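You operate a simulated robot arm through the tools that you are given. There is no shell and no other tool. Be economical: measure what you need, move in short steps, check, and stop when the job is done.

You run a simulated two-armed robot. Do the job below in one go: nothing can be reset, and whatever is moved stays where it is left.

Task
Take the green-banded carton and leave it on top of the kiln slab. Fetch the green-topped sponge and set it on the packing bench top. Fetch the squat teal tin and set it on the packing bench top. Take the blue mug and leave it on top of the pale blue saucer. Put one of the wooden blocks from the shelf under the setting bench on top of the pale green side plate. Take the green saucer from the middle part of the setting bench and put it on top of the brown side plate on the clear middle of the machine bench. Pull the console cupboard door open. The order is free. Set down upright: green-banded carton, blue mug.

The check looks at the end state, three seconds after you hand in, the way a careful person would. Anything else that was tipped, shoved, dropped, spilled or broken makes it a failure.

Robot
Two 7-joint arms with fingered hands on one trunk, on a base that drives. Base frame: it is fixed to the floor where the robot stands at the start and does not move with it; the origin is under the middle of the robot, x ahead of it, y to its left, z up; the surface under the hand at the start is at about z = 880. Units: mm, rad, N and s.
The left shoulder is at the start at [24, 214, 1225], the right one opposite. With the tool pointing down near the work surface each hand reaches from about 120 to 600 mm from the robot's upright axis, wherever it stands, measured 20 degrees to its own side. Places, roughly: blue mug (11x8x9 cm) [-800, 4800, 1400]; console cupboard door [-2500, 0, 400]; green-banded carton [500, 0, 250]; green-topped sponge (7x5x4 cm) [-3800, 4200, 800]; kiln slab (35x24x6 cm) [400, 1500, 900]; packing bench top [200, 4800, 900]; pale blue saucer (15x15x4 cm) [-3700, 4600, 300]; pale green side plate (19x19x4 cm) [-3700, 4400, 300]; saucer [500, 1250, 750]; side plate (19x19x4 cm) [600, -500, 900]; squat teal tin [-3750, 5000, 750]; wooden block (9x5x5 cm) [500, 1500, 200]. Payload 3.3 kg a hand.
The tool frame of a hand sits at the grasp point between the pads (the TCP): z along the fingers, y along the line on which they close. The tips reach 26 mm beyond it. Largest opening 132 mm; the body of the gripper starts 73 mm behind the TCP. The gripper is a hand of 2 fingers: y runs from the thumb to the fingers, the wrist lies at [0, 0, -224] in the tool frame, and closing takes about 1.5 s.
Orientation is told as [roll, pitch, yaw] about the base's x, y, z axes, in that order, counted from this pose: with the fingers straight down and closing along the base's y, the tool's x points along the base's -x, its y along +y and its z along -z.

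Tools
- The arms move only by the tool servo_tool. It takes "left_targets", "right_targets" or both (then of equal length, played together; a hand with none holds still); each is a list of rows, each a list of 6 numbers: the shift along the tool's x, y, z in mm, then the turn, a rotation vector about the tool's x, y, z in rad. In form: [[dx, dy, dz, rx, ry, rz], ...]. A call has 1 to 12 rows; each row is the pose to reach, as a shift and turn from the pose commanded when the call began, along the tool's axes at that moment. "left_fingers" and "right_fingers" are, for a hand that has rows, the opening, from 0 (shut) to 1 (fully open), set as the call begins (left out, the last holds). Rows are played at 5 a second. More than 50 mm and 0.15 rad between two rows, or a gripper value outside its range, and nothing of the call is played. Where a pose cannot be reached the arm comes as near as it can. A force on the tool above 40 N (or 10 N above the force at the start of the call, whichever is more), or a blocked arm, ends the call early, and 0.2 s more pass. Each finger travels about 153 mm/s and halts on what it meets, pressing with about 25 N; the grip force reading is that of the motor and also rises with nothing between the fingers. The clock runs only during rows and for 0.2 s after the last one: add rows that repeat a pose to give the fingers time. It gives the time, the measured TCP pose, the force on the tool (base axes), the opening and the grip force at its end, in the units of the frame above (readings bear some noise), with the torque about the TCP (base axes, N m) and any sound that the robot's microphone picked up.
- Cameras (640 x 400 px; columns grow to the right, rows downward): "scene" is now at [94.8, -26.4, 1389.2]; the picture's right is [-0.33, -0.94, 0.00], its down [-0.63, 0.22, -0.74] and it looks along [0.70, -0.24, -0.67] (base axes); focal length 250 px, centre (320, 200). "left" rides on the left gripper at [-66, -3, -99] in its tool frame; the picture's right is [0.04, -1.00, 0.00], its down [0.83, 0.03, -0.55] and it looks along [0.55, 0.02, 0.83] (tool axes); focal length 261 px, centre (320, 200). "right" rides on the right gripper at [66, -3, -99] in its tool frame; the picture's right is [0.04, 1.00, 0.00], its down [-0.83, 0.03, -0.55] and it looks along [-0.55, 0.02, 0.83] (tool axes); focal length 261 px, centre (320, 200). There is no depth. A picture from a camera that has moved, and an enlarged one, comes with that camera's place and axes in the base frame and with its lens.
- get_image(camera): a new picture of that camera. No time passes.
- raise_lower(by): slides the trunk up (or, below 0, down) by that many mm; the arms and the scene camera ride with it, the base frame stays. It gives what a move gives, with no picture.
- steer(legs): drives the robot by 1 to 6 legs, each [ahead, left, turn to the left] in mm, mm and rad, along the robot's own axes; the way and the turn of a leg run together, so that a leg with both is an arc; at most 1500 mm and 3.142 rad a leg. The arms and the cameras ride along, it lands a little off, and it stops where it bumps. It gives what a move gives.
- set_grasp(shape, hand): the hand has 2 fingers and takes this shape, open, in about a second: jaw (thumb against the fingers, like two jaws); tri (thumb and two fingers); tip (a fingertip pinch); poke (one finger out to press); point (the index stretched); flat (the hand flat); cup (the hand cupped); fist (a fist). The gripper value then closes the fingers along that shape, each until it touches; the sizes above hold for jaw. It gives what a move gives, with no picture.
- head_to(pan, tilt): turns the head with the scene camera to pan (to the left, within 1.501 rad either way) and tilt (down, from -0.506 to 1.204), counted from straight ahead of the robot. It gives what a move gives.
- inspect(camera, box): a new picture of the part [left, top, right, bottom] of that camera's present view, enlarged. No time passes.
- sign_off(): hands the job in; it is judged then, once.

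Work in short steps. Places have to be worked out from the pictures, the camera data and where the tool is seen: move nearer, look again, correct. Check each grasp and each placing, and mend what went wrong. You have 196 turns and 192 pictures in all, those below and enlarged ones among them. Open the grippers and draw the arms clear of the work before you hand the job in, unless the task says otherwise; then end with one line.

The tools are called after "Emit:" by a JSON object that holds its "op" and its "data". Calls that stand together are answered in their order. servo_tool: Moves the arms, as the interface text tells. Its arguments: {"type":"object","properties":{"left_targets":{"type":"array","items":{"type":"array","items":{"type":"number"}}},"left_fingers":{"type":"number"},"right_targets":{"type":"array","items":{"type":"array","items":{"type":"number"}}},"right_fingers":{"type":"number"}},"required":[]} The other tools are called the same way: raise_lower (by) slides the trunk up or down; set_grasp (shape, hand) gives the hand a shape; steer (legs) drives the base; head_to (pan, tilt) turns the head that bears the scene camera; get_image (camera) takes a picture; inspect (camera, box) takes an enlarged picture of a part of a camera's view; sign_off () hands the job in.

At the start:

```text
t: 0.0
left_position: [282.0, -9.3, 1159.5]
left_tcp_rot: [0.001, 0.0, 0.0]
left_ft_force: [-0.7, -0.3, -0.4]
left_wrist_torque: [0.02, -0.01, -0.01]
left_opening: 131.9
left_grip_force: 0.1
left_shape: jaw
right_position: [349.1, -332.9, 1177.6]
right_tcp_rot: [0.001, 0.001, 0.0]
right_ft_force: [-0.3, 0.9, -0.2]
right_wrist_torque: [0.0, 0.0, 0.02]
right_opening: 131.9
right_grip_force: 0.1
right_shape: jaw
trunk travel left (down, up): [-507.0, 254.0]
robot x, y, heading: [-2.6, -1.3, -0.002]
head pan, tilt: [-0.335, 0.735]
```

scene: 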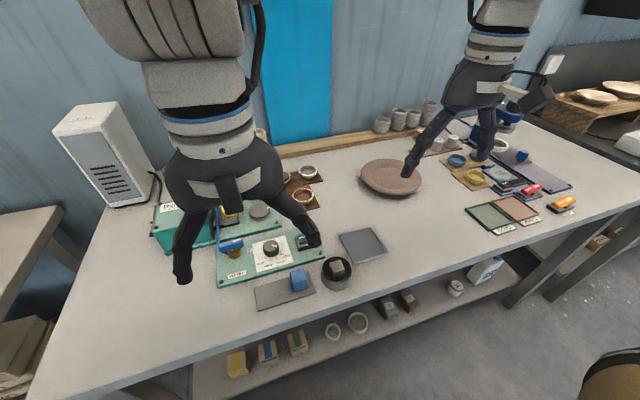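
right: 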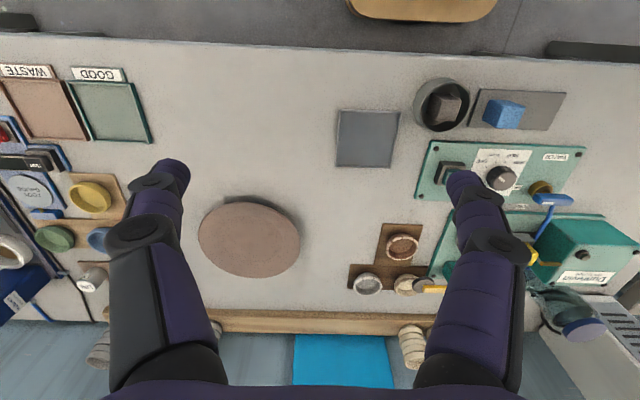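
left: 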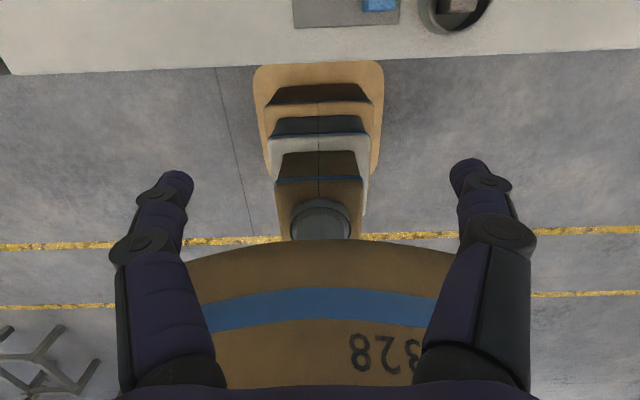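

I start by looking at the shelf under the machine bench and the surroundings on the left.

Emit:
{"op": "inspect", "data": {"camera": "scene", "box": [200, 240, 520, 400]}}

Emit:
{"op": "head_to", "data": {"pan": 1.2, "tilt": 0.4}}

Emit:
{"op": "get_image", "data": {"camera": "scene"}}

```text
2.00 times, centred on (360, 320) of scene
camera zoom: at [94.8, -26.4, 1389.2], right [-0.33, -0.94, 0.0], down [-0.63, 0.22, -0.74], along [0.7, -0.24, -0.67], focal length 500 px, centre (240, -40)
```

zoom: 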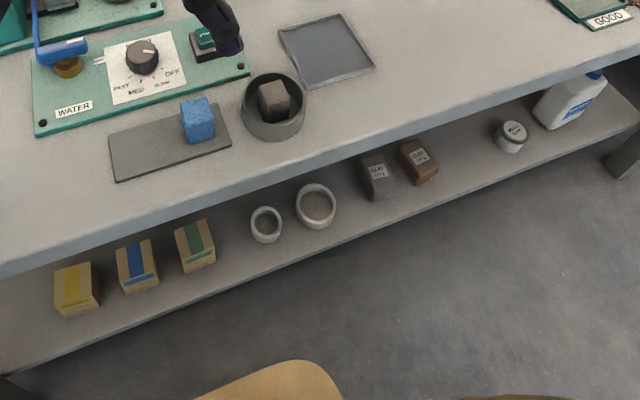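

```text
t: 1.6
left_position: [283.0, -10.0, 1160.6]
left_tcp_rot: [0.0, 0.0, -0.002]
left_ft_force: [-0.5, 0.0, -0.3]
left_wrist_torque: [0.0, 0.04, 0.01]
left_opening: 131.8
left_grip_force: 0.1
left_shape: jaw
right_position: [348.7, -334.1, 1177.3]
right_tcp_rot: [0.001, 0.0, -0.001]
right_ft_force: [0.2, 0.0, -0.9]
right_wrist_torque: [0.0, 0.02, -0.01]
right_opening: 132.1
right_grip_force: 0.0
right_shape: jaw
trunk travel left (down, up): [-507.0, 254.0]
robot x, y, heading: [0.5, -3.8, -0.004]
head pan, tilt: [1.201, 0.4]
```

```text
187 pictures are left
camera scene: at [49.5, 87.5, 1418.9], right [0.93, -0.36, 0.0], down [-0.14, -0.36, -0.92], along [0.33, 0.86, -0.39], focal length 250 px, centre (320, 200)
```

scene: 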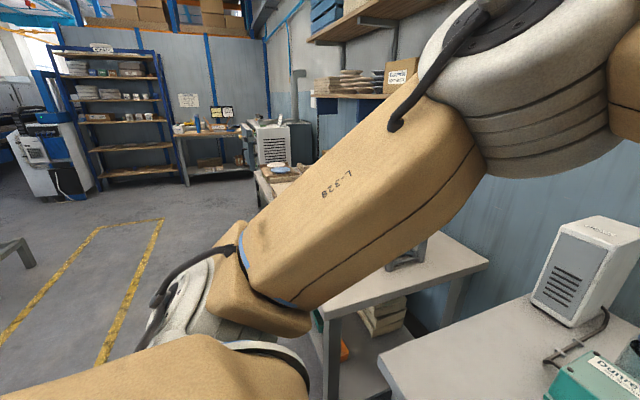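

The machine bench is ahead, with three cartons (yellow, blue, green) near the front of its lower shelf; the green one is near [464,-55,290]. I back off, tuck the right hand and tilt the left one forward before lowering.

Emit:
{"op": "steer", "data": {"legs": [[-400, 0, 0]]}}

Emit:
{"op": "servo_tool", "data": {"left_targets": [[0, 0, 0, 0, -0.13, 0], [0, 0, 0, 0, -0.26, 0], [0, 0, 0, 0, -0.39, 0], [0, 0, 0, 0, -0.52, 0], [0, 0, 0, 0, -0.65, 0], [0, 0, 0, 0, -0.785, 0]], "right_targets": [[30, 0, 0, 0, 0, 0], [60, 0, 0, 0, 0, 0], [90, 0, 0, 0, 0, 0], [120, 0, 0, 0, 0, 0], [150, 0, 0, 0, 0, 0], [150, 0, 0, 0, 0, 0]]}}

Emit:
{"op": "raise_lower", "data": {"by": -480}}

Emit:
{"op": "head_to", "data": {"pan": 0, "tilt": 0.4}}

Emit:
{"op": "get_image", "data": {"camera": "scene"}}

Emit:
{"op": "get_image", "data": {"camera": "left"}}

```text
t: 4.2
left_position: [-129.9, -11.2, 1160.4]
left_tcp_rot: [0.0, 0.001, 0.003]
left_ft_force: [0.0, 0.6, -0.1]
left_wrist_torque: [0.01, -0.02, 0.01]
left_opening: 131.9
left_grip_force: 0.0
left_shape: jaw
right_position: [-61.9, -333.6, 1177.1]
right_tcp_rot: [0.0, -0.001, 0.003]
right_ft_force: [0.7, 0.4, 0.8]
right_wrist_torque: [-0.01, 0.0, 0.01]
right_opening: 132.1
right_grip_force: 0.1
right_shape: jaw
trunk travel left (down, up): [-507.0, 254.0]
robot x, y, heading: [-410.3, -1.6, 0.007]
head pan, tilt: [1.201, 0.4]
```

```text
t: 5.5
left_position: [-53.5, 17.5, 1188.4]
left_tcp_rot: [-0.2, -0.696, 0.447]
left_ft_force: [0.3, 0.1, -0.2]
left_wrist_torque: [0.01, 0.02, -0.01]
left_opening: 132.1
left_grip_force: 0.0
left_shape: jaw
right_position: [-211.6, -334.1, 1177.4]
right_tcp_rot: [0.003, 0.001, 0.006]
right_ft_force: [0.4, 0.1, -0.4]
right_wrist_torque: [0.03, 0.03, 0.0]
right_opening: 132.0
right_grip_force: 0.0
right_shape: jaw
trunk travel left (down, up): [-507.0, 254.0]
robot x, y, heading: [-412.3, 1.1, 0.003]
head pan, tilt: [1.201, 0.4]
stopped in row 6 (left hand): the arm was blocked; the commanded pose is now the measured one
```

```text
refused: -480 is not a number from -400 to 400
```

```text
t: 6.9
left_position: [-53.9, 18.3, 1191.0]
left_tcp_rot: [-0.202, -0.703, 0.45]
left_ft_force: [0.1, -0.2, -0.8]
left_wrist_torque: [-0.04, 0.0, 0.01]
left_opening: 132.0
left_grip_force: 0.1
left_shape: jaw
right_position: [-211.2, -333.9, 1177.8]
right_tcp_rot: [0.0, -0.001, 0.004]
right_ft_force: [0.3, 0.4, 0.3]
right_wrist_torque: [-0.02, 0.03, 0.02]
right_opening: 131.9
right_grip_force: 0.1
right_shape: jaw
trunk travel left (down, up): [-507.0, 254.0]
robot x, y, heading: [-414.0, -0.1, 0.006]
head pan, tilt: [0.0, 0.4]
```

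```text
186 pictures are left
camera scene: at [-363.9, 86.4, 1412.3], right [0.94, -0.34, 0.0], down [-0.16, -0.43, -0.89], along [0.31, 0.84, -0.45], focal length 250 px, centre (320, 200)
```

scene: 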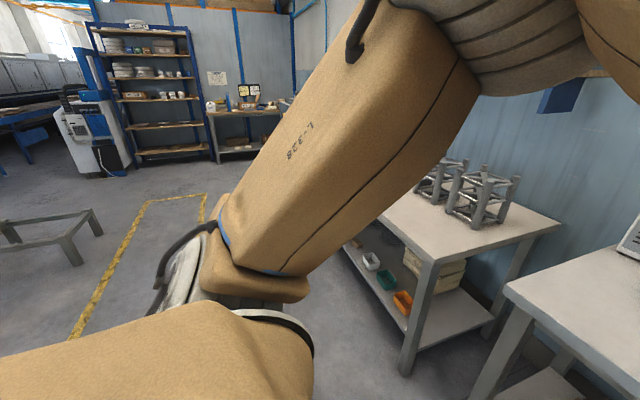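

```text
185 pictures are left
camera left: at [-72.6, 26.4, 1307.8], right [0.28, -0.95, 0.13], down [-0.95, -0.3, -0.13], along [0.16, -0.08, -0.98], focal length 261 px, centre (320, 200)
```

left: 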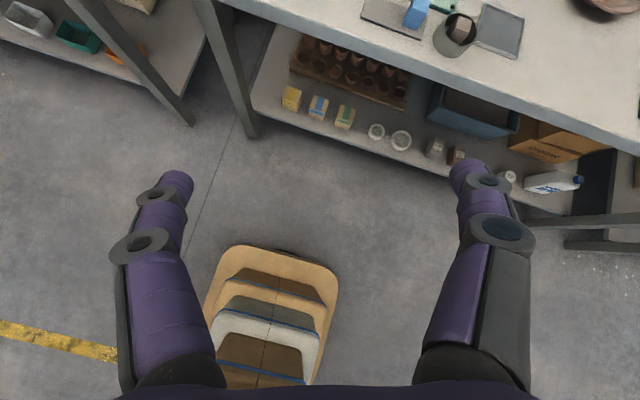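

The left arm got blocked near the end of the tilt, perhaps against the head; I check the head and lower the trunk 300.

Emit:
{"op": "raise_lower", "data": {"by": -300}}

Emit:
{"op": "head_to", "data": {"pan": -0.3, "tilt": 0.4}}

Emit:
{"op": "get_image", "data": {"camera": "scene"}}

```text
t: 9.8
left_position: [-23.7, 55.6, 882.6]
left_tcp_rot: [-0.161, -0.725, 0.544]
left_ft_force: [-0.9, 0.6, 0.7]
left_wrist_torque: [-0.05, -0.02, -0.04]
left_opening: 131.6
left_grip_force: 0.1
left_shape: jaw
right_position: [-211.9, -333.5, 877.4]
right_tcp_rot: [0.0, 0.002, 0.004]
right_ft_force: [-0.4, -0.6, 0.5]
right_wrist_torque: [-0.02, -0.02, 0.0]
right_opening: 132.0
right_grip_force: 0.1
right_shape: jaw
trunk travel left (down, up): [-207.0, 554.0]
robot x, y, heading: [-412.5, -7.0, 0.004]
head pan, tilt: [0.0, 0.4]
stopped: the arm was blocked; the commanded pose is now the measured one
```

```text
t: 10.6
left_position: [-23.4, 56.7, 882.5]
left_tcp_rot: [-0.158, -0.726, 0.54]
left_ft_force: [0.7, 0.3, 0.1]
left_wrist_torque: [0.02, 0.01, -0.01]
left_opening: 131.8
left_grip_force: 0.0
left_shape: jaw
right_position: [-212.0, -332.5, 877.4]
right_tcp_rot: [0.0, 0.004, 0.004]
right_ft_force: [-0.2, -0.7, 0.0]
right_wrist_torque: [0.01, 0.0, 0.0]
right_opening: 131.7
right_grip_force: 0.1
right_shape: jaw
trunk travel left (down, up): [-207.0, 554.0]
robot x, y, heading: [-411.7, -4.9, 0.0]
head pan, tilt: [-0.3, 0.4]
```

```text
184 pictures are left
camera scene: at [-336.5, 92.6, 1113.0], right [1.0, -0.08, 0.0], down [-0.03, -0.41, -0.91], along [0.07, 0.91, -0.41], focal length 250 px, centre (320, 200)
```

scene: 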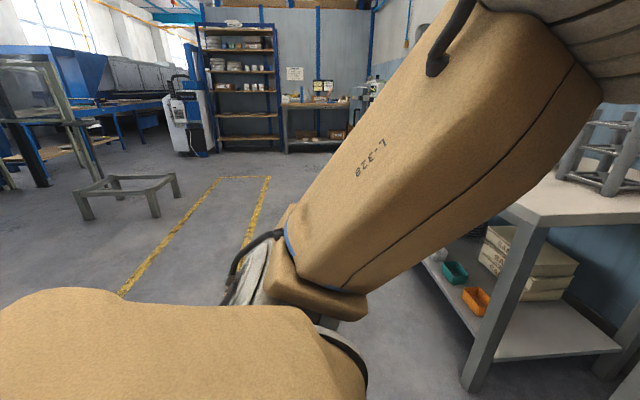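

The head is trapped behind the left upper arm and pushing on it. I give the head its way to the left, then move the left hand forward and to its own side.

Emit:
{"op": "head_to", "data": {"pan": 1.5, "tilt": 0.4}}

Emit:
{"op": "servo_tool", "data": {"left_targets": [[0, 0, 0, 0, 0.12, 0], [0, 0, 0, 0, 0.24, 0], [0, 0, 0, 0, 0.36, 0], [0, 0, 0, 0, 0.48, 0], [0, 30, 0, 0, 0.5, 0], [0, 60, 0, 0, 0.5, 0], [0, 90, 0, 0, 0.5, 0], [0, 120, 0, 0, 0.5, 0], [0, 150, 0, 0, 0.5, 0]]}}

Emit:
{"op": "get_image", "data": {"camera": "scene"}}

```text
t: 12.4
left_position: [-24.2, 56.5, 883.5]
left_tcp_rot: [-0.156, -0.73, 0.54]
left_ft_force: [0.7, -0.4, -0.7]
left_wrist_torque: [-0.02, 0.0, -0.03]
left_opening: 131.6
left_grip_force: 0.1
left_shape: jaw
right_position: [-211.3, -333.3, 877.2]
right_tcp_rot: [0.0, 0.003, 0.005]
right_ft_force: [-0.5, -0.3, 0.4]
right_wrist_torque: [0.02, 0.0, -0.01]
right_opening: 131.8
right_grip_force: 0.1
right_shape: jaw
trunk travel left (down, up): [-207.0, 554.0]
robot x, y, heading: [-413.7, 1.3, 0.007]
head pan, tilt: [1.499, 0.4]
```

```text
t: 14.4
left_position: [-86.1, 189.8, 868.1]
left_tcp_rot: [-0.121, -0.234, 0.459]
left_ft_force: [-0.4, -0.2, 0.9]
left_wrist_torque: [-0.02, 0.02, 0.02]
left_opening: 132.0
left_grip_force: 0.1
left_shape: jaw
right_position: [-210.7, -333.5, 876.1]
right_tcp_rot: [0.001, 0.001, 0.003]
right_ft_force: [1.0, -0.4, -1.2]
right_wrist_torque: [0.03, 0.02, -0.02]
right_opening: 132.1
right_grip_force: 0.2
right_shape: jaw
trunk travel left (down, up): [-207.0, 554.0]
robot x, y, heading: [-413.2, 0.2, 0.003]
head pan, tilt: [1.499, 0.4]
```

```text
183 pictures are left
camera scene: at [-337.9, 93.3, 1115.5], right [1.0, -0.07, 0.0], down [-0.03, -0.39, -0.92], along [0.06, 0.92, -0.39], focal length 250 px, centre (320, 200)
```

scene: 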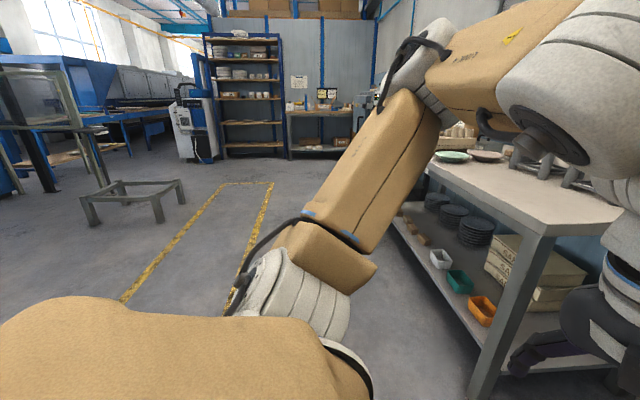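

Arm has room now. I bring the head back to front.

Emit:
{"op": "head_to", "data": {"pan": -0.1, "tilt": 0.5}}

Emit:
{"op": "get_image", "data": {"camera": "scene"}}

```text
t: 16.1
left_position: [-86.2, 189.1, 867.6]
left_tcp_rot: [-0.122, -0.234, 0.458]
left_ft_force: [0.1, -0.4, -0.9]
left_wrist_torque: [0.01, -0.03, 0.0]
left_opening: 131.7
left_grip_force: 0.0
left_shape: jaw
right_position: [-211.2, -332.5, 877.2]
right_tcp_rot: [0.002, 0.002, 0.004]
right_ft_force: [-0.1, -1.5, 0.5]
right_wrist_torque: [0.0, -0.01, 0.0]
right_opening: 132.1
right_grip_force: 0.0
right_shape: jaw
trunk travel left (down, up): [-207.0, 554.0]
robot x, y, heading: [-409.7, 0.6, 0.005]
head pan, tilt: [-0.099, 0.499]
```

```text
182 pictures are left
camera scene: at [-253.4, -7.8, 1106.3], right [-0.09, -1.0, 0.0], down [-0.48, 0.05, -0.88], along [0.87, -0.08, -0.48], focal length 250 px, centre (320, 200)
```

scene: 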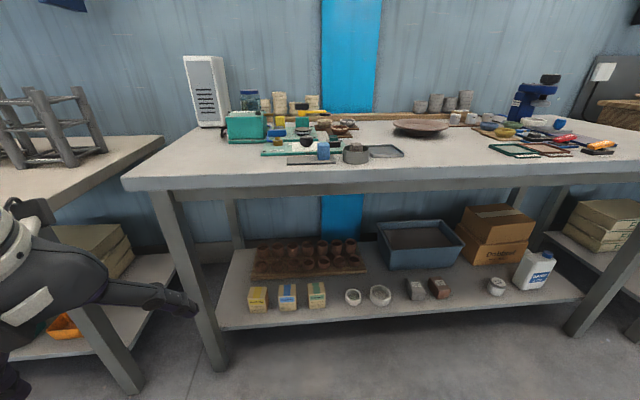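

Clear view: green carton at about [481,-58,240], shelf at z≈180. I level the left hand, lower the trunk, then pitch the hand 45° forward.

Emit:
{"op": "servo_tool", "data": {"left_targets": [[0, 0, 0, -0.017, 0.065, 0.11], [0, 0, 0, -0.035, 0.13, 0.22], [0, 0, 0, -0.052, 0.195, 0.33], [0, 0, 0, -0.07, 0.262, 0.444]]}}

Emit:
{"op": "raise_lower", "data": {"by": -195}}

Emit:
{"op": "servo_tool", "data": {"left_targets": [[0, 0, 0, 0, -0.13, 0], [0, 0, 0, 0, -0.26, 0], [0, 0, 0, 0, -0.39, 0], [0, 0, 0, 0, -0.52, 0], [0, 0, 0, 0, -0.65, 0], [0, 0, 0, 0, -0.78, 0], [0, 0, 0, 0, -0.9, 0]]}}

Emit:
{"op": "inspect", "data": {"camera": "scene", "box": [220, 130, 420, 255]}}

```text
t: 17.1
left_position: [-85.7, 190.0, 865.7]
left_tcp_rot: [0.003, 0.005, -0.003]
left_ft_force: [0.6, -1.7, 0.5]
left_wrist_torque: [0.03, -0.02, 0.0]
left_opening: 131.8
left_grip_force: 0.0
left_shape: jaw
right_position: [-211.9, -333.4, 877.4]
right_tcp_rot: [0.0, 0.0, 0.005]
right_ft_force: [0.1, 0.0, -0.3]
right_wrist_torque: [-0.01, 0.02, -0.02]
right_opening: 131.8
right_grip_force: 0.1
right_shape: jaw
trunk travel left (down, up): [-207.0, 554.0]
robot x, y, heading: [-412.3, -1.2, 0.003]
head pan, tilt: [-0.099, 0.499]
```

```text
t: 19.2
left_position: [-87.8, 190.3, 670.8]
left_tcp_rot: [0.005, 0.006, -0.003]
left_ft_force: [0.5, -0.3, 0.4]
left_wrist_torque: [-0.01, 0.02, 0.0]
left_opening: 131.9
left_grip_force: 0.1
left_shape: jaw
right_position: [-183.6, -333.2, 651.1]
right_tcp_rot: [0.001, 0.214, 0.006]
right_ft_force: [0.0, -0.4, 0.5]
right_wrist_torque: [-0.02, 0.01, 0.04]
right_opening: 131.9
right_grip_force: 0.0
right_shape: jaw
trunk travel left (down, up): [-12.0, 749.0]
robot x, y, heading: [-410.8, 1.8, 0.008]
head pan, tilt: [-0.099, 0.499]
```

```text
t: 20.8
left_position: [16.8, 115.9, 654.3]
left_tcp_rot: [0.0, -0.885, -0.006]
left_ft_force: [0.8, 0.0, -0.2]
left_wrist_torque: [-0.03, 0.04, -0.02]
left_opening: 131.8
left_grip_force: 0.1
left_shape: jaw
left hand out of reach, approached as far as the arm can: row 3, 4, 5, 6, 7
right_position: [-182.7, -334.6, 650.6]
right_tcp_rot: [0.002, 0.218, 0.004]
right_ft_force: [1.2, 0.2, -0.1]
right_wrist_torque: [0.01, -0.02, -0.03]
right_opening: 131.8
right_grip_force: 0.1
right_shape: jaw
trunk travel left (down, up): [-12.0, 749.0]
robot x, y, heading: [-411.2, 0.7, 0.006]
head pan, tilt: [-0.099, 0.499]
```

```text
3.20 times, centred on (320, 192) of scene
camera zoom: at [-181.9, -7.7, 901.4], right [-0.09, -1.0, 0.0], down [-0.48, 0.05, -0.88], along [0.87, -0.08, -0.48], focal length 800 px, centre (320, 224)
```

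zoom: 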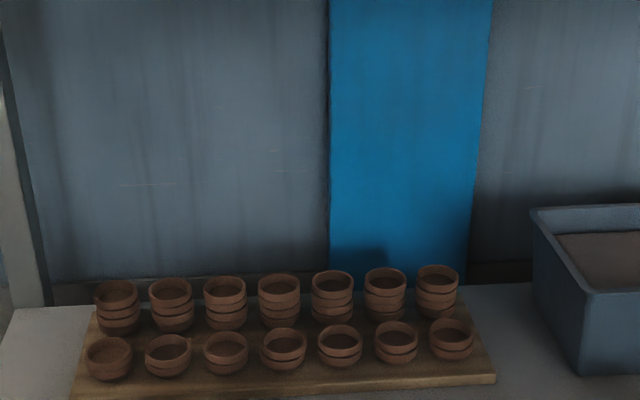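

The hand is tilted forward now. I shift the base right to line up with the carton and send the hand down and slightly ahead, then look.

Emit:
{"op": "steer", "data": {"legs": [[0, -172, 0]]}}

Emit:
{"op": "servo_tool", "data": {"left_targets": [[24, 0, 38, 0, 0, 0], [48, 0, 76, 0, 0, 0], [72, 0, 114, 0, 0, 0], [96, 0, 152, 0, 0, 0], [120, 0, 190, 0, 0, 0], [144, 0, 228, 0, 0, 0], [169, 0, 267, 0, 0, 0]]}}

Emit:
{"op": "get_image", "data": {"camera": "left"}}

Emit:
{"op": "get_image", "data": {"camera": "scene"}}

```text
t: 22.3
left_position: [18.7, -59.1, 653.5]
left_tcp_rot: [-0.001, -0.883, -0.006]
left_ft_force: [0.0, 0.7, -0.1]
left_wrist_torque: [-0.02, -0.02, -0.01]
left_opening: 131.7
left_grip_force: 0.1
left_shape: jaw
right_position: [-180.2, -508.1, 650.0]
right_tcp_rot: [0.0, 0.215, 0.005]
right_ft_force: [0.2, 0.4, -0.2]
right_wrist_torque: [0.01, 0.03, 0.0]
right_opening: 131.6
right_grip_force: 0.1
right_shape: jaw
trunk travel left (down, up): [-12.0, 749.0]
robot x, y, heading: [-413.6, -177.7, 0.004]
head pan, tilt: [-0.099, 0.499]
```

```text
t: 23.0
left_position: [44.1, -117.3, 602.6]
left_tcp_rot: [-0.432, -0.839, 0.279]
left_ft_force: [-0.4, 0.2, 1.0]
left_wrist_torque: [0.0, -0.01, 0.03]
left_opening: 131.9
left_grip_force: 0.1
left_shape: jaw
right_position: [-179.5, -507.8, 650.2]
right_tcp_rot: [0.002, 0.216, 0.007]
right_ft_force: [0.4, -0.9, 0.1]
right_wrist_torque: [-0.03, 0.0, 0.0]
right_opening: 131.7
right_grip_force: 0.1
right_shape: jaw
trunk travel left (down, up): [-12.0, 749.0]
robot x, y, heading: [-411.9, -178.0, 0.008]
head pan, tilt: [-0.099, 0.499]
stopped in row 3 (left hand): the arm was blocked; the commanded pose is now the measured one
```

```text
180 pictures are left
camera left: at [10.4, -88.3, 712.3], right [-0.08, -0.97, 0.25], down [-0.96, 0.0, -0.29], along [0.28, -0.26, -0.92], focal length 261 px, centre (320, 200)
```

left: 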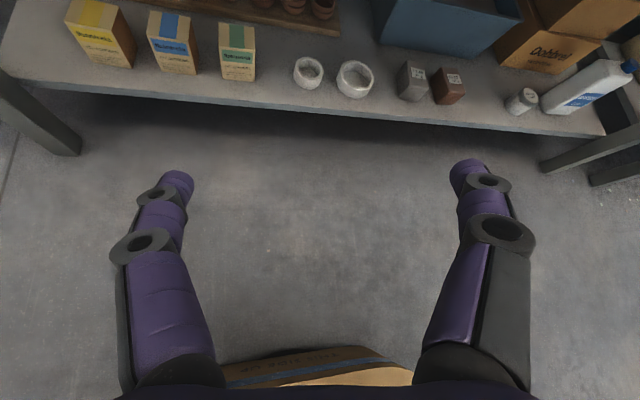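

```text
179 pictures are left
camera scene: at [-181.1, -182.7, 901.5], right [-0.09, -1.0, 0.0], down [-0.48, 0.04, -0.88], along [0.87, -0.08, -0.48], focal length 250 px, centre (320, 200)
```

scene: 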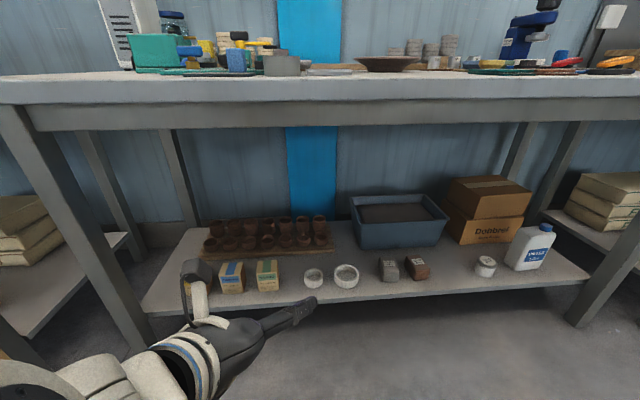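

The arm is folded too tightly there. I back off, straighten the orientation and push the hand well ahead of the robot instead.

Emit:
{"op": "steer", "data": {"legs": [[-200, -90, 0]]}}

Emit:
{"op": "servo_tool", "data": {"left_targets": [[-29, 16, 28, -0.036, -0.004, 0.032], [-59, 33, 57, -0.073, -0.007, 0.064], [-88, 49, 86, -0.109, -0.01, 0.096], [-118, 66, 114, -0.145, -0.014, 0.129], [-147, 82, 143, -0.182, -0.018, 0.161], [-177, 98, 171, -0.218, -0.021, 0.193]]}}

```text
t: 24.7
left_position: [-151.9, -211.5, 601.5]
left_tcp_rot: [-0.431, -0.837, 0.276]
left_ft_force: [-0.1, 0.2, 0.5]
left_wrist_torque: [0.02, -0.02, -0.02]
left_opening: 132.1
left_grip_force: 0.1
left_shape: jaw
right_position: [-375.0, -602.6, 649.2]
right_tcp_rot: [-0.001, 0.217, 0.006]
right_ft_force: [-0.2, 0.2, 0.7]
right_wrist_torque: [0.01, 0.01, -0.01]
right_opening: 131.9
right_grip_force: 0.0
right_shape: jaw
trunk travel left (down, up): [-12.0, 749.0]
robot x, y, heading: [-605.0, -269.5, 0.003]
head pan, tilt: [-0.099, 0.499]
```

```text
t: 26.1
left_position: [96.4, -122.1, 606.7]
left_tcp_rot: [0.007, -0.902, -0.009]
left_ft_force: [-0.5, 0.0, 0.5]
left_wrist_torque: [0.0, 0.0, 0.01]
left_opening: 132.1
left_grip_force: 0.0
left_shape: jaw
right_position: [-376.0, -600.9, 649.4]
right_tcp_rot: [0.002, 0.217, 0.005]
right_ft_force: [-0.1, 0.2, -1.0]
right_wrist_torque: [0.04, 0.0, -0.03]
right_opening: 131.7
right_grip_force: 0.0
right_shape: jaw
trunk travel left (down, up): [-12.0, 749.0]
robot x, y, heading: [-604.7, -271.9, 0.004]
head pan, tilt: [-0.099, 0.499]
```

That worked. Now I lower the hand by about 330 mm in place.

Emit:
{"op": "servo_tool", "data": {"left_targets": [[37, 0, 29, 0, 0, 0], [74, 0, 58, 0, 0, 0], [111, 0, 88, 0, 0, 0], [148, 0, 117, 0, 0, 0], [184, 0, 146, 0, 0, 0], [221, 0, 176, 0, 0, 0], [258, 0, 205, 0, 0, 0]]}}

Emit:
{"op": "get_image", "data": {"camera": "left"}}

Emit:
{"op": "get_image", "data": {"camera": "scene"}}

```text
t: 27.7
left_position: [96.2, -121.8, 272.9]
left_tcp_rot: [0.007, -0.901, -0.01]
left_ft_force: [0.7, -0.4, 0.9]
left_wrist_torque: [-0.03, 0.03, -0.04]
left_opening: 132.2
left_grip_force: 0.0
left_shape: jaw
right_position: [-376.2, -601.7, 650.1]
right_tcp_rot: [0.002, 0.217, 0.007]
right_ft_force: [0.1, 1.0, -0.3]
right_wrist_torque: [0.0, 0.01, 0.02]
right_opening: 131.6
right_grip_force: 0.0
right_shape: jaw
trunk travel left (down, up): [-12.0, 749.0]
robot x, y, heading: [-606.2, -266.5, 0.009]
head pan, tilt: [-0.099, 0.499]
```

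```text
178 pictures are left
camera left: at [60.3, -125.0, 386.3], right [-0.03, -1.0, -0.04], down [-0.95, 0.04, -0.31], along [0.31, 0.03, -0.95], focal length 261 px, centre (320, 200)
```

left: 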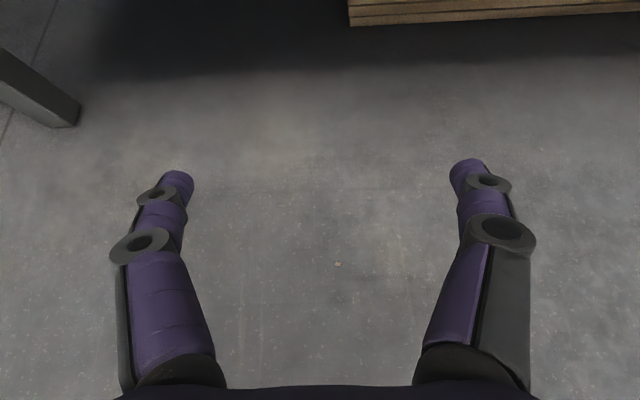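

```text
177 pictures are left
camera scene: at [-376.2, -276.2, 901.4], right [-0.09, -1.0, 0.0], down [-0.48, 0.04, -0.88], along [0.87, -0.08, -0.48], focal length 250 px, centre (320, 200)
```

scene: 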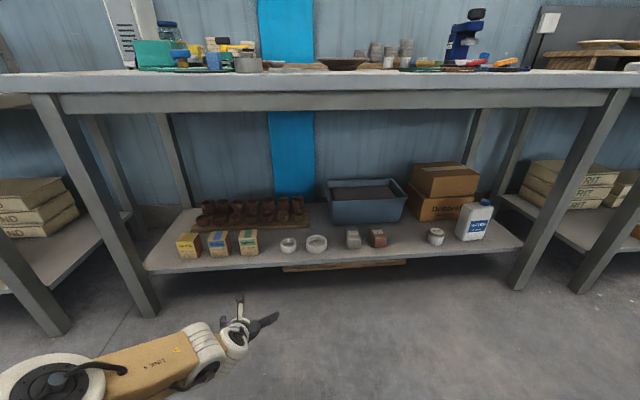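

Good posture. I enlarge the cartons to get size and angle.

Emit:
{"op": "inspect", "data": {"camera": "scene", "box": [160, 210, 288, 290]}}

```text
5.00 times, centred on (224, 250) of scene
camera zoom: at [-376.2, -276.2, 901.4], right [-0.09, -1.0, 0.0], down [-0.48, 0.04, -0.88], along [0.87, -0.08, -0.48], focal length 1249 px, centre (800, -50)
```

zoom: 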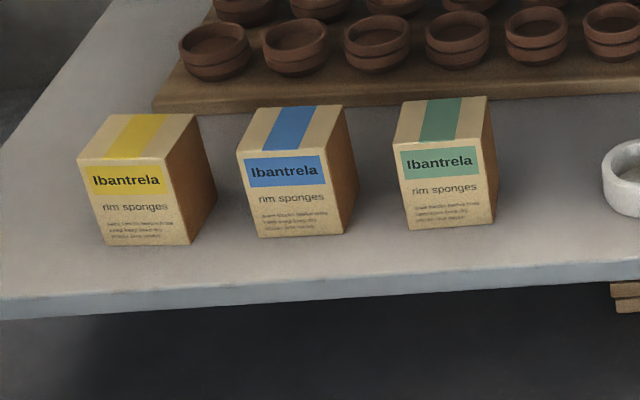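

Green carton: front face x≈459, y from −17 to −92, top z≈273, square to the bench. I drive ahead most of the way, aligned at y≈−56, with a narrower opening.

Emit:
{"op": "steer", "data": {"legs": [[285, 66, 0]]}}

Emit:
{"op": "servo_tool", "data": {"left_targets": [[0, 0, 0, 0, 0, 0], [0, 0, 0, 0, 0, 0], [0, 0, 0, 0, 0, 0]], "left_fingers": 0.84}}

Emit:
{"op": "get_image", "data": {"camera": "left"}}

Emit:
{"op": "get_image", "data": {"camera": "scene"}}

```text
t: 29.8
left_position: [386.2, -51.3, 272.9]
left_tcp_rot: [0.008, -0.901, -0.01]
left_ft_force: [0.2, -0.2, -0.8]
left_wrist_torque: [0.0, -0.04, 0.02]
left_opening: 131.7
left_grip_force: 0.0
left_shape: jaw
right_position: [-85.3, -533.4, 651.2]
right_tcp_rot: [0.001, 0.217, 0.007]
right_ft_force: [-1.4, 0.3, 0.3]
right_wrist_torque: [0.01, -0.01, -0.01]
right_opening: 131.8
right_grip_force: 0.0
right_shape: jaw
trunk travel left (down, up): [-12.0, 749.0]
robot x, y, heading: [-317.1, -199.9, 0.006]
head pan, tilt: [-0.099, 0.499]
```

```text
t: 30.6
left_position: [387.7, -51.9, 273.0]
left_tcp_rot: [0.006, -0.901, -0.01]
left_ft_force: [0.5, -0.8, 0.2]
left_wrist_torque: [0.05, -0.01, -0.03]
left_opening: 111.0
left_grip_force: 0.1
left_shape: jaw
right_position: [-85.7, -534.1, 650.4]
right_tcp_rot: [0.003, 0.217, 0.007]
right_ft_force: [-0.6, 0.7, 0.0]
right_wrist_torque: [-0.01, -0.02, -0.01]
right_opening: 131.9
right_grip_force: 0.0
right_shape: jaw
trunk travel left (down, up): [-12.0, 749.0]
robot x, y, heading: [-315.2, -203.6, 0.008]
head pan, tilt: [-0.099, 0.499]
```

```text
175 pictures are left
camera left: at [350.7, -56.1, 386.4], right [-0.03, -1.0, -0.04], down [-0.95, 0.04, -0.31], along [0.31, 0.03, -0.95], focal length 261 px, centre (320, 200)
```

left: 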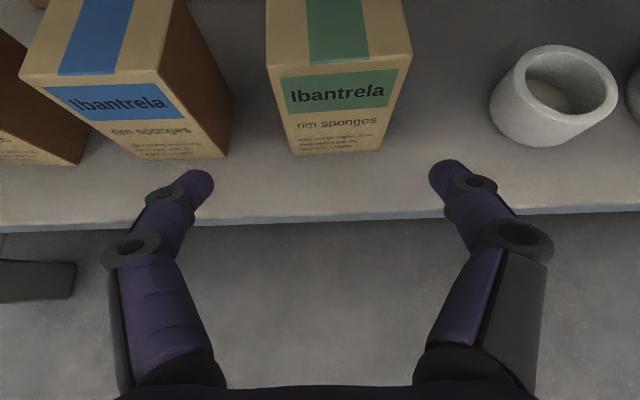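

```text
174 pictures are left
camera scene: at [-85.6, -207.6, 901.4], right [-0.09, -1.0, 0.0], down [-0.48, 0.04, -0.88], along [0.87, -0.08, -0.48], focal length 250 px, centre (320, 200)
```

scene: 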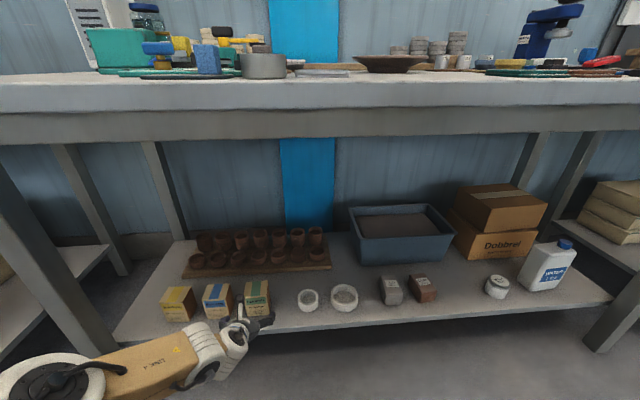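

The wrist view puts the carton centre at y≈−63. I slide the hand ahead along the straight line to straddle the carton, then close.

Emit:
{"op": "servo_tool", "data": {"left_targets": [[0, -10, 0, 0, 0, 0], [-12, -10, 32, 0, 0, 0], [-23, -10, 64, 0, 0, 0], [-34, -10, 96, 0, 0, 0]]}}

Emit:
{"op": "get_image", "data": {"camera": "left"}}

```text
t: 31.6
left_position: [408.7, -58.7, 274.0]
left_tcp_rot: [0.008, -0.899, -0.008]
left_ft_force: [-0.5, 0.2, 0.1]
left_wrist_torque: [0.0, -0.03, 0.0]
left_opening: 111.1
left_grip_force: 0.1
left_shape: jaw
left hand out of reach, approached as far as the arm can: row 2, 3, 4
right_position: [-85.5, -533.1, 651.2]
right_tcp_rot: [0.001, 0.219, 0.008]
right_ft_force: [0.2, 0.3, 0.7]
right_wrist_torque: [-0.03, 0.04, 0.01]
right_opening: 132.1
right_grip_force: 0.0
right_shape: jaw
trunk travel left (down, up): [-12.0, 749.0]
robot x, y, heading: [-319.1, -200.5, 0.002]
head pan, tilt: [-0.099, 0.499]
```

```text
173 pictures are left
camera left: at [373.0, -62.2, 387.5], right [-0.03, -1.0, -0.04], down [-0.95, 0.04, -0.31], along [0.31, 0.03, -0.95], focal length 261 px, centre (320, 200)
```

left: 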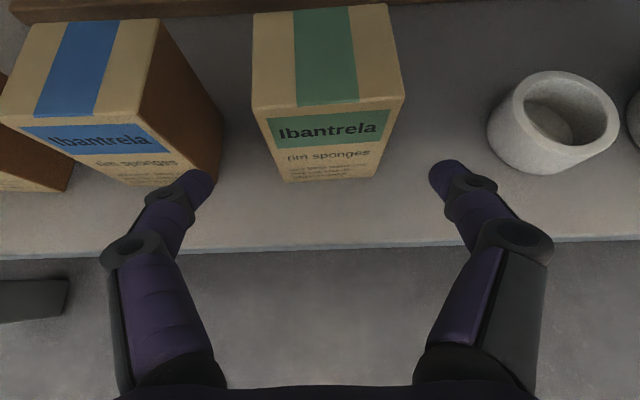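

Reach limit there; the base closes the remaining distance instead.

Emit:
{"op": "steer", "data": {"legs": [[78, -4, 0]]}}

Emit:
{"op": "servo_tool", "data": {"left_targets": [[13, 0, 10, 0, 0, 0], [26, 0, 20, 0, 0, 0]]}}

Emit:
{"op": "get_image", "data": {"camera": "left"}}

```text
t: 32.6
left_position: [490.3, -63.9, 273.0]
left_tcp_rot: [0.007, -0.902, -0.013]
left_ft_force: [-0.2, -0.4, 0.4]
left_wrist_torque: [-0.02, 0.02, 0.02]
left_opening: 111.1
left_grip_force: 0.0
left_shape: jaw
right_position: [-6.8, -537.0, 650.1]
right_tcp_rot: [0.002, 0.216, 0.005]
right_ft_force: [0.5, -0.4, 0.3]
right_wrist_torque: [-0.02, 0.0, -0.01]
right_opening: 131.8
right_grip_force: 0.0
right_shape: jaw
trunk travel left (down, up): [-12.0, 749.0]
robot x, y, heading: [-237.7, -201.7, 0.005]
head pan, tilt: [-0.099, 0.499]
```

```text
t: 33.2
left_position: [487.2, -61.7, 267.2]
left_tcp_rot: [0.007, -0.899, -0.012]
left_ft_force: [-0.4, -0.8, 0.0]
left_wrist_torque: [0.0, -0.02, 0.01]
left_opening: 111.2
left_grip_force: 0.1
left_shape: jaw
left hand out of reach, approached as far as the arm can: row 1, 2
right_position: [-6.1, -537.0, 649.4]
right_tcp_rot: [0.001, 0.217, 0.003]
right_ft_force: [0.0, 0.2, 0.4]
right_wrist_torque: [0.03, -0.01, -0.02]
right_opening: 131.7
right_grip_force: 0.1
right_shape: jaw
trunk travel left (down, up): [-12.0, 749.0]
robot x, y, heading: [-237.1, -205.5, 0.004]
head pan, tilt: [-0.099, 0.499]
```

```text
172 pictures are left
camera left: at [450.0, -66.2, 380.3], right [-0.03, -1.0, -0.04], down [-0.95, 0.04, -0.31], along [0.31, 0.03, -0.95], focal length 261 px, centre (320, 200)
```

left: 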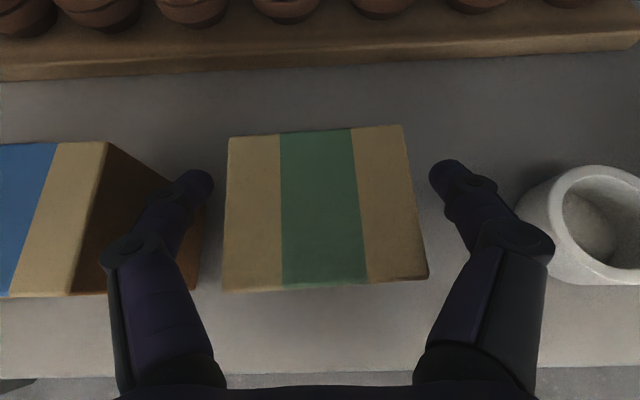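

Straddling, but the arm is at full stretch. I pull the hand back 40, drive 40 ahead, then lower to grasp height and close.

Emit:
{"op": "servo_tool", "data": {"left_targets": [[25, 0, -31, 0, 0, 0], [25, 0, -31, 0, 0, 0]]}}

Emit:
{"op": "steer", "data": {"legs": [[40, 0, 0]]}}

Emit:
{"op": "servo_tool", "data": {"left_targets": [[12, 0, 9, 0, 0, 0], [23, 0, 18, 0, 0, 0]]}}

Emit:
{"op": "get_image", "data": {"camera": "left"}}

```text
t: 33.8
left_position: [447.9, -61.7, 268.8]
left_tcp_rot: [0.008, -0.901, -0.012]
left_ft_force: [0.1, -0.4, 0.5]
left_wrist_torque: [-0.02, 0.01, -0.02]
left_opening: 110.9
left_grip_force: 0.1
left_shape: jaw
right_position: [-6.2, -536.5, 650.5]
right_tcp_rot: [0.003, 0.216, 0.002]
right_ft_force: [0.0, 0.0, 0.8]
right_wrist_torque: [-0.01, -0.02, 0.0]
right_opening: 131.9
right_grip_force: 0.1
right_shape: jaw
trunk travel left (down, up): [-12.0, 749.0]
robot x, y, heading: [-236.9, -205.7, 0.002]
head pan, tilt: [-0.099, 0.499]
```

```text
t: 34.7
left_position: [488.2, -63.3, 270.7]
left_tcp_rot: [0.005, -0.9, -0.016]
left_ft_force: [-0.3, -0.1, -0.4]
left_wrist_torque: [0.0, -0.03, 0.0]
left_opening: 110.6
left_grip_force: 0.0
left_shape: jaw
right_position: [32.9, -537.6, 651.4]
right_tcp_rot: [0.002, 0.217, 0.002]
right_ft_force: [0.4, 0.0, -1.2]
right_wrist_torque: [0.01, 0.01, 0.0]
right_opening: 132.0
right_grip_force: 0.1
right_shape: jaw
trunk travel left (down, up): [-12.0, 749.0]
robot x, y, heading: [-192.7, -205.7, 0.002]
head pan, tilt: [-0.099, 0.499]
```

```text
t: 35.3
left_position: [489.4, -62.8, 238.8]
left_tcp_rot: [0.007, -0.898, -0.014]
left_ft_force: [-0.5, 2.1, 0.4]
left_wrist_torque: [0.01, -0.01, -0.01]
left_opening: 111.0
left_grip_force: 0.0
left_shape: jaw
right_position: [33.9, -536.6, 650.2]
right_tcp_rot: [0.001, 0.219, 0.002]
right_ft_force: [-0.2, -0.3, 0.3]
right_wrist_torque: [0.01, -0.02, 0.04]
right_opening: 132.0
right_grip_force: 0.2
right_shape: jaw
trunk travel left (down, up): [-12.0, 749.0]
robot x, y, heading: [-196.9, -207.0, 0.005]
head pan, tilt: [-0.099, 0.499]
```

```text
171 pictures are left
camera left: at [452.6, -67.0, 352.8], right [-0.03, -1.0, -0.04], down [-0.95, 0.04, -0.31], along [0.31, 0.02, -0.95], focal length 261 px, centre (320, 200)
```

left: 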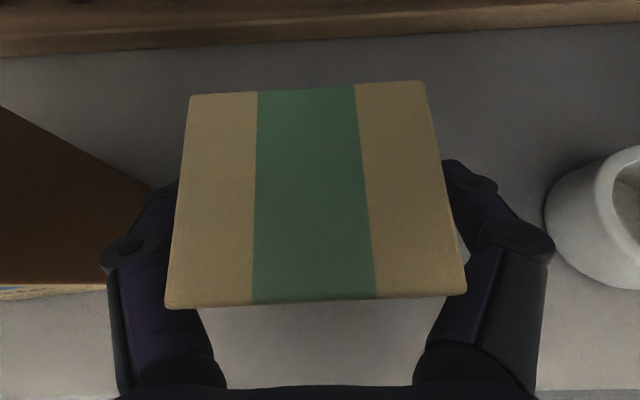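

Well centred. Close and check the grip, then lift slightly.

Emit:
{"op": "servo_tool", "data": {"left_targets": [[0, 0, 0, 0, 0, 0], [0, 0, 0, 0, 0, 0], [0, 0, 0, 0, 0, 0], [0, 0, 0, 0, 0, 0], [0, 0, 0, 0, 0, 0], [0, 0, 0, 0, 0, 0]], "left_fingers": 0}}

Emit:
{"op": "servo_tool", "data": {"left_targets": [[-16, 0, -12, 0, 0, 0], [-31, 0, -25, 0, 0, 0]]}}

Emit:
{"op": "get_image", "data": {"camera": "left"}}

```text
t: 36.7
left_position: [489.1, -62.6, 239.8]
left_tcp_rot: [0.006, -0.899, -0.013]
left_ft_force: [-0.8, -0.6, 0.0]
left_wrist_torque: [-0.03, 0.02, 0.0]
left_opening: 63.5
left_grip_force: 25.6
left_shape: jaw
right_position: [34.3, -538.3, 651.0]
right_tcp_rot: [0.003, 0.216, 0.0]
right_ft_force: [0.2, -0.2, -0.3]
right_wrist_torque: [0.03, -0.04, 0.0]
right_opening: 131.9
right_grip_force: 0.0
right_shape: jaw
trunk travel left (down, up): [-12.0, 749.0]
robot x, y, heading: [-193.0, -207.6, 0.002]
head pan, tilt: [-0.099, 0.499]
```

```text
t: 37.3
left_position: [488.8, -63.0, 278.3]
left_tcp_rot: [0.007, -0.9, -0.014]
left_ft_force: [0.4, 0.0, -2.0]
left_wrist_torque: [0.01, -0.03, 0.0]
left_opening: 63.4
left_grip_force: 24.4
left_shape: jaw
right_position: [33.8, -537.8, 649.8]
right_tcp_rot: [0.002, 0.217, 0.001]
right_ft_force: [0.0, 0.5, 0.5]
right_wrist_torque: [0.03, 0.02, -0.02]
right_opening: 132.1
right_grip_force: 0.0
right_shape: jaw
trunk travel left (down, up): [-12.0, 749.0]
robot x, y, heading: [-197.7, -205.5, -0.002]
head pan, tilt: [-0.099, 0.499]
```

```text
170 pictures are left
camera left: at [452.7, -67.3, 392.4], right [-0.03, -1.0, -0.04], down [-0.95, 0.04, -0.31], along [0.31, 0.02, -0.95], focal length 261 px, centre (320, 200)
```

left: 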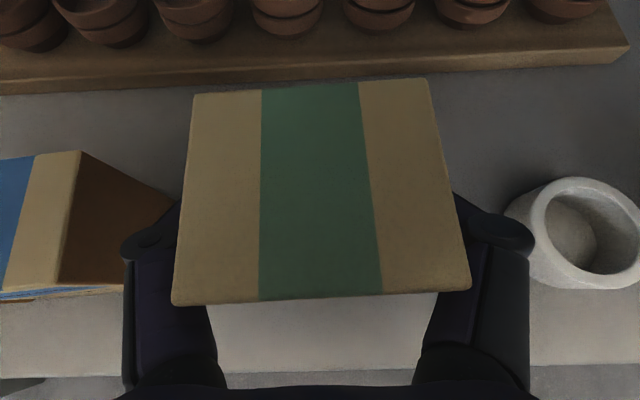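

Carton is held (63 mm, steady). I back away, raise the trunk and look toward the setting bench.

Emit:
{"op": "steer", "data": {"legs": [[-520, 0, 0]]}}

Emit:
{"op": "raise_lower", "data": {"by": 395}}

Emit:
{"op": "steer", "data": {"legs": [[0, 1300, 0]]}}

Emit:
{"op": "head_to", "data": {"pan": 0, "tilt": 0.45}}

Emit:
{"op": "get_image", "data": {"camera": "scene"}}

```text
t: 40.3
left_position: [-24.3, -63.7, 279.3]
left_tcp_rot: [0.006, -0.898, -0.011]
left_ft_force: [-0.3, 0.0, -1.1]
left_wrist_torque: [0.02, -0.01, 0.0]
left_opening: 63.1
left_grip_force: 24.6
left_shape: jaw
right_position: [-478.7, -540.3, 650.5]
right_tcp_rot: [0.002, 0.217, 0.005]
right_ft_force: [0.3, -0.1, -0.3]
right_wrist_torque: [-0.02, -0.02, -0.01]
right_opening: 131.8
right_grip_force: 0.0
right_shape: jaw
trunk travel left (down, up): [-12.0, 749.0]
robot x, y, heading: [-707.7, -205.3, 0.005]
head pan, tilt: [-0.099, 0.499]
```

```text
t: 44.1
left_position: [7.2, -63.2, 783.4]
left_tcp_rot: [0.013, -1.062, -0.017]
left_ft_force: [-0.5, -0.9, -1.8]
left_wrist_torque: [0.03, 0.0, -0.02]
left_opening: 63.1
left_grip_force: 25.2
left_shape: jaw
right_position: [-478.6, -538.1, 1045.3]
right_tcp_rot: [0.001, 0.216, 0.005]
right_ft_force: [-0.6, 0.3, -0.3]
right_wrist_torque: [0.01, -0.04, 0.0]
right_opening: 132.0
right_grip_force: 0.0
right_shape: jaw
trunk travel left (down, up): [-407.0, 354.0]
robot x, y, heading: [-705.5, -205.9, 0.006]
head pan, tilt: [-0.099, 0.499]
```

```text
t: 50.5
left_position: [35.7, 1190.6, 783.6]
left_tcp_rot: [0.012, -1.062, -0.06]
left_ft_force: [0.9, -0.4, -1.6]
left_wrist_torque: [0.02, -0.03, 0.04]
left_opening: 63.4
left_grip_force: 25.3
left_shape: jaw
right_position: [-471.4, 737.5, 1045.3]
right_tcp_rot: [0.001, 0.217, -0.042]
right_ft_force: [-0.4, -0.5, 0.1]
right_wrist_torque: [0.0, 0.04, -0.02]
right_opening: 131.9
right_grip_force: 0.1
right_shape: jaw
trunk travel left (down, up): [-407.0, 354.0]
robot x, y, heading: [-682.3, 1081.4, -0.042]
head pan, tilt: [-0.099, 0.499]
```

```text
t: 51.2
left_position: [36.3, 1191.3, 783.2]
left_tcp_rot: [0.012, -1.062, -0.059]
left_ft_force: [-0.4, 0.4, -1.6]
left_wrist_torque: [0.03, -0.04, 0.01]
left_opening: 63.5
left_grip_force: 24.4
left_shape: jaw
right_position: [-470.0, 737.1, 1046.2]
right_tcp_rot: [0.002, 0.217, -0.042]
right_ft_force: [-0.2, -0.3, -0.3]
right_wrist_torque: [0.0, 0.01, -0.03]
right_opening: 131.6
right_grip_force: 0.0
right_shape: jaw
trunk travel left (down, up): [-407.0, 354.0]
robot x, y, heading: [-689.2, 1078.7, -0.043]
head pan, tilt: [0.0, 0.45]
```

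```text
169 pictures are left
camera scene: at [-565.9, 1076.6, 1313.7], right [-0.04, -1.0, 0.0], down [-0.44, 0.02, -0.9], along [0.9, -0.04, -0.44], focal length 250 px, centre (320, 200)
```

scene: 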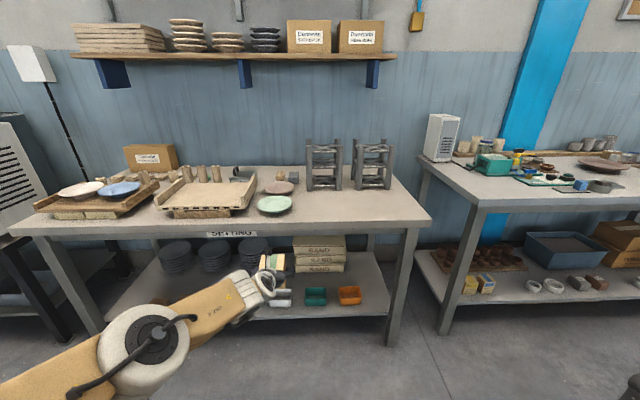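

I enlarge the setting bench to identify the kiln slab, saucer and blocks.

Emit:
{"op": "inspect", "data": {"camera": "scene", "box": [20, 130, 340, 330]}}

Emit:
{"op": "inspect", "data": {"camera": "scene", "box": [140, 150, 300, 250]}}

```text
2.00 times, centred on (180, 230) of scene
camera zoom: at [-565.9, 1076.6, 1313.7], right [-0.04, -1.0, 0.0], down [-0.44, 0.02, -0.9], along [0.9, -0.04, -0.44], focal length 500 px, centre (600, 140)
```

zoom: 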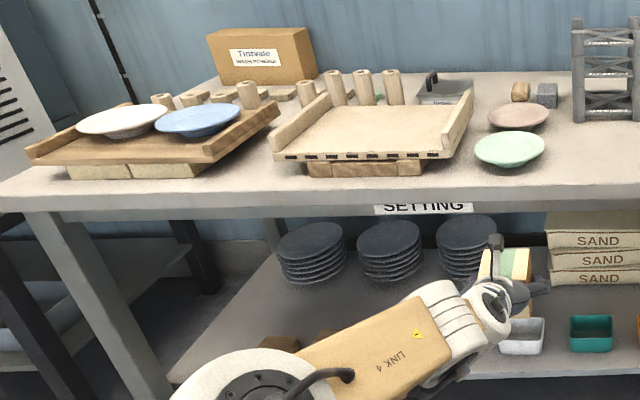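

```text
4.00 times, centred on (220, 200) of scene
camera zoom: at [-565.9, 1076.6, 1313.7], right [-0.04, -1.0, 0.0], down [-0.44, 0.02, -0.9], along [0.9, -0.04, -0.44], focal length 999 px, centre (720, 200)
```

zoom: 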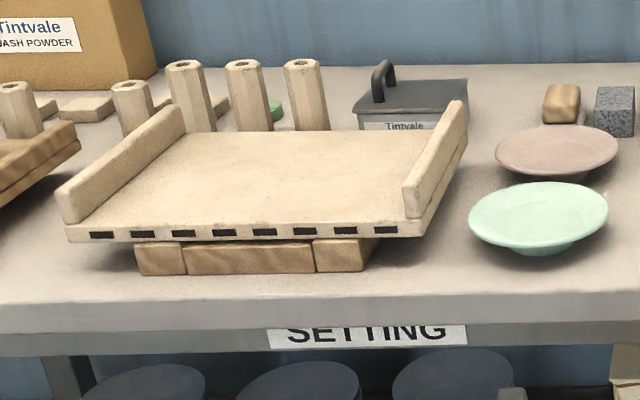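

The beige slab with side rails is the kiln slab, near [390,1500,~880]; the mint-green saucer is to its right. I level the carton (pitch back to −0.9), raise the hand and shift the base left with the heading corrected.

Emit:
{"op": "servo_tool", "data": {"left_targets": [[-36, 0, -20, 0, 0.03, 0], [-73, 0, -41, 0, 0.06, 0], [-109, 0, -61, 0, 0.09, 0], [-145, 0, -81, 0, 0.12, 0], [-182, 0, -102, 0, 0.15, 0], [-218, 0, -122, 0, 0.163, 0]]}}

Emit:
{"op": "steer", "data": {"legs": [[0, 310, 0.043]]}}

Emit:
{"op": "get_image", "data": {"camera": "scene"}}

Emit:
{"op": "get_image", "data": {"camera": "left"}}

```text
t: 52.6
left_position: [35.7, 1186.7, 1034.4]
left_tcp_rot: [0.008, -0.898, -0.058]
left_ft_force: [-0.5, -0.7, -2.4]
left_wrist_torque: [0.02, -0.02, 0.01]
left_opening: 63.5
left_grip_force: 25.5
left_shape: jaw
right_position: [-470.7, 737.7, 1045.7]
right_tcp_rot: [0.003, 0.218, -0.042]
right_ft_force: [0.1, -0.2, -0.6]
right_wrist_torque: [-0.03, 0.0, 0.05]
right_opening: 131.8
right_grip_force: 0.0
right_shape: jaw
trunk travel left (down, up): [-407.0, 354.0]
robot x, y, heading: [-685.0, 1084.2, -0.043]
head pan, tilt: [0.0, 0.45]
```

```text
t: 54.7
left_position: [37.7, 1516.9, 1033.9]
left_tcp_rot: [0.008, -0.898, -0.018]
left_ft_force: [0.1, 1.1, -1.4]
left_wrist_torque: [0.0, -0.01, 0.0]
left_opening: 63.1
left_grip_force: 25.0
left_shape: jaw
right_position: [-449.6, 1048.0, 1046.3]
right_tcp_rot: [0.001, 0.217, -0.003]
right_ft_force: [-1.0, -0.4, 0.4]
right_wrist_torque: [-0.02, 0.05, -0.01]
right_opening: 132.0
right_grip_force: 0.2
right_shape: jaw
trunk travel left (down, up): [-407.0, 354.0]
robot x, y, heading: [-677.0, 1381.1, -0.002]
head pan, tilt: [0.0, 0.45]
```

```text
166 pictures are left
camera scene: at [-559.2, 1383.3, 1313.7], right [0.0, -1.0, 0.0], down [-0.44, 0.0, -0.9], along [0.9, 0.0, -0.44], focal length 250 px, centre (320, 200)
```

scene: 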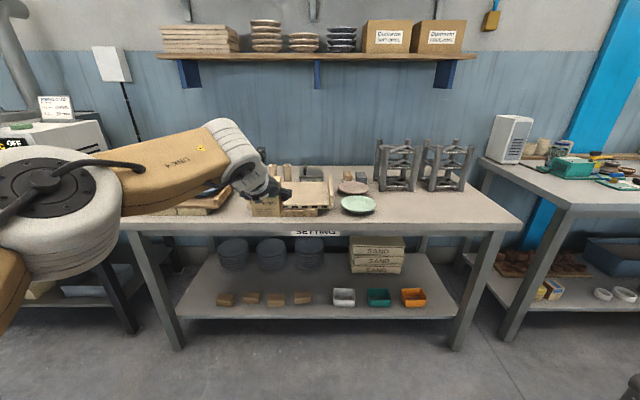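

```text
165 pictures are left
camera left: at [1.5, 1513.6, 1147.3], right [-0.04, -1.0, -0.04], down [-0.95, 0.05, -0.31], along [0.31, 0.02, -0.95], focal length 261 px, centre (320, 200)
```

left: 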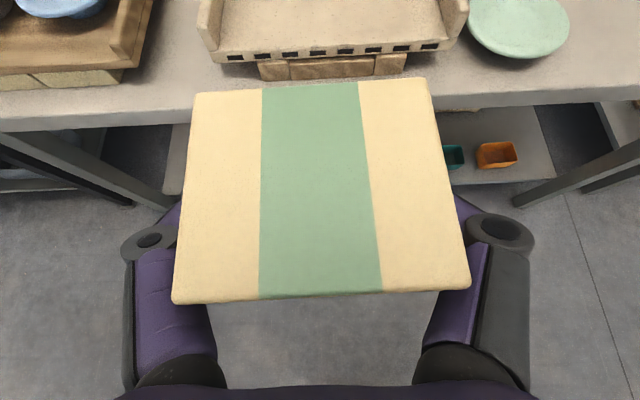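

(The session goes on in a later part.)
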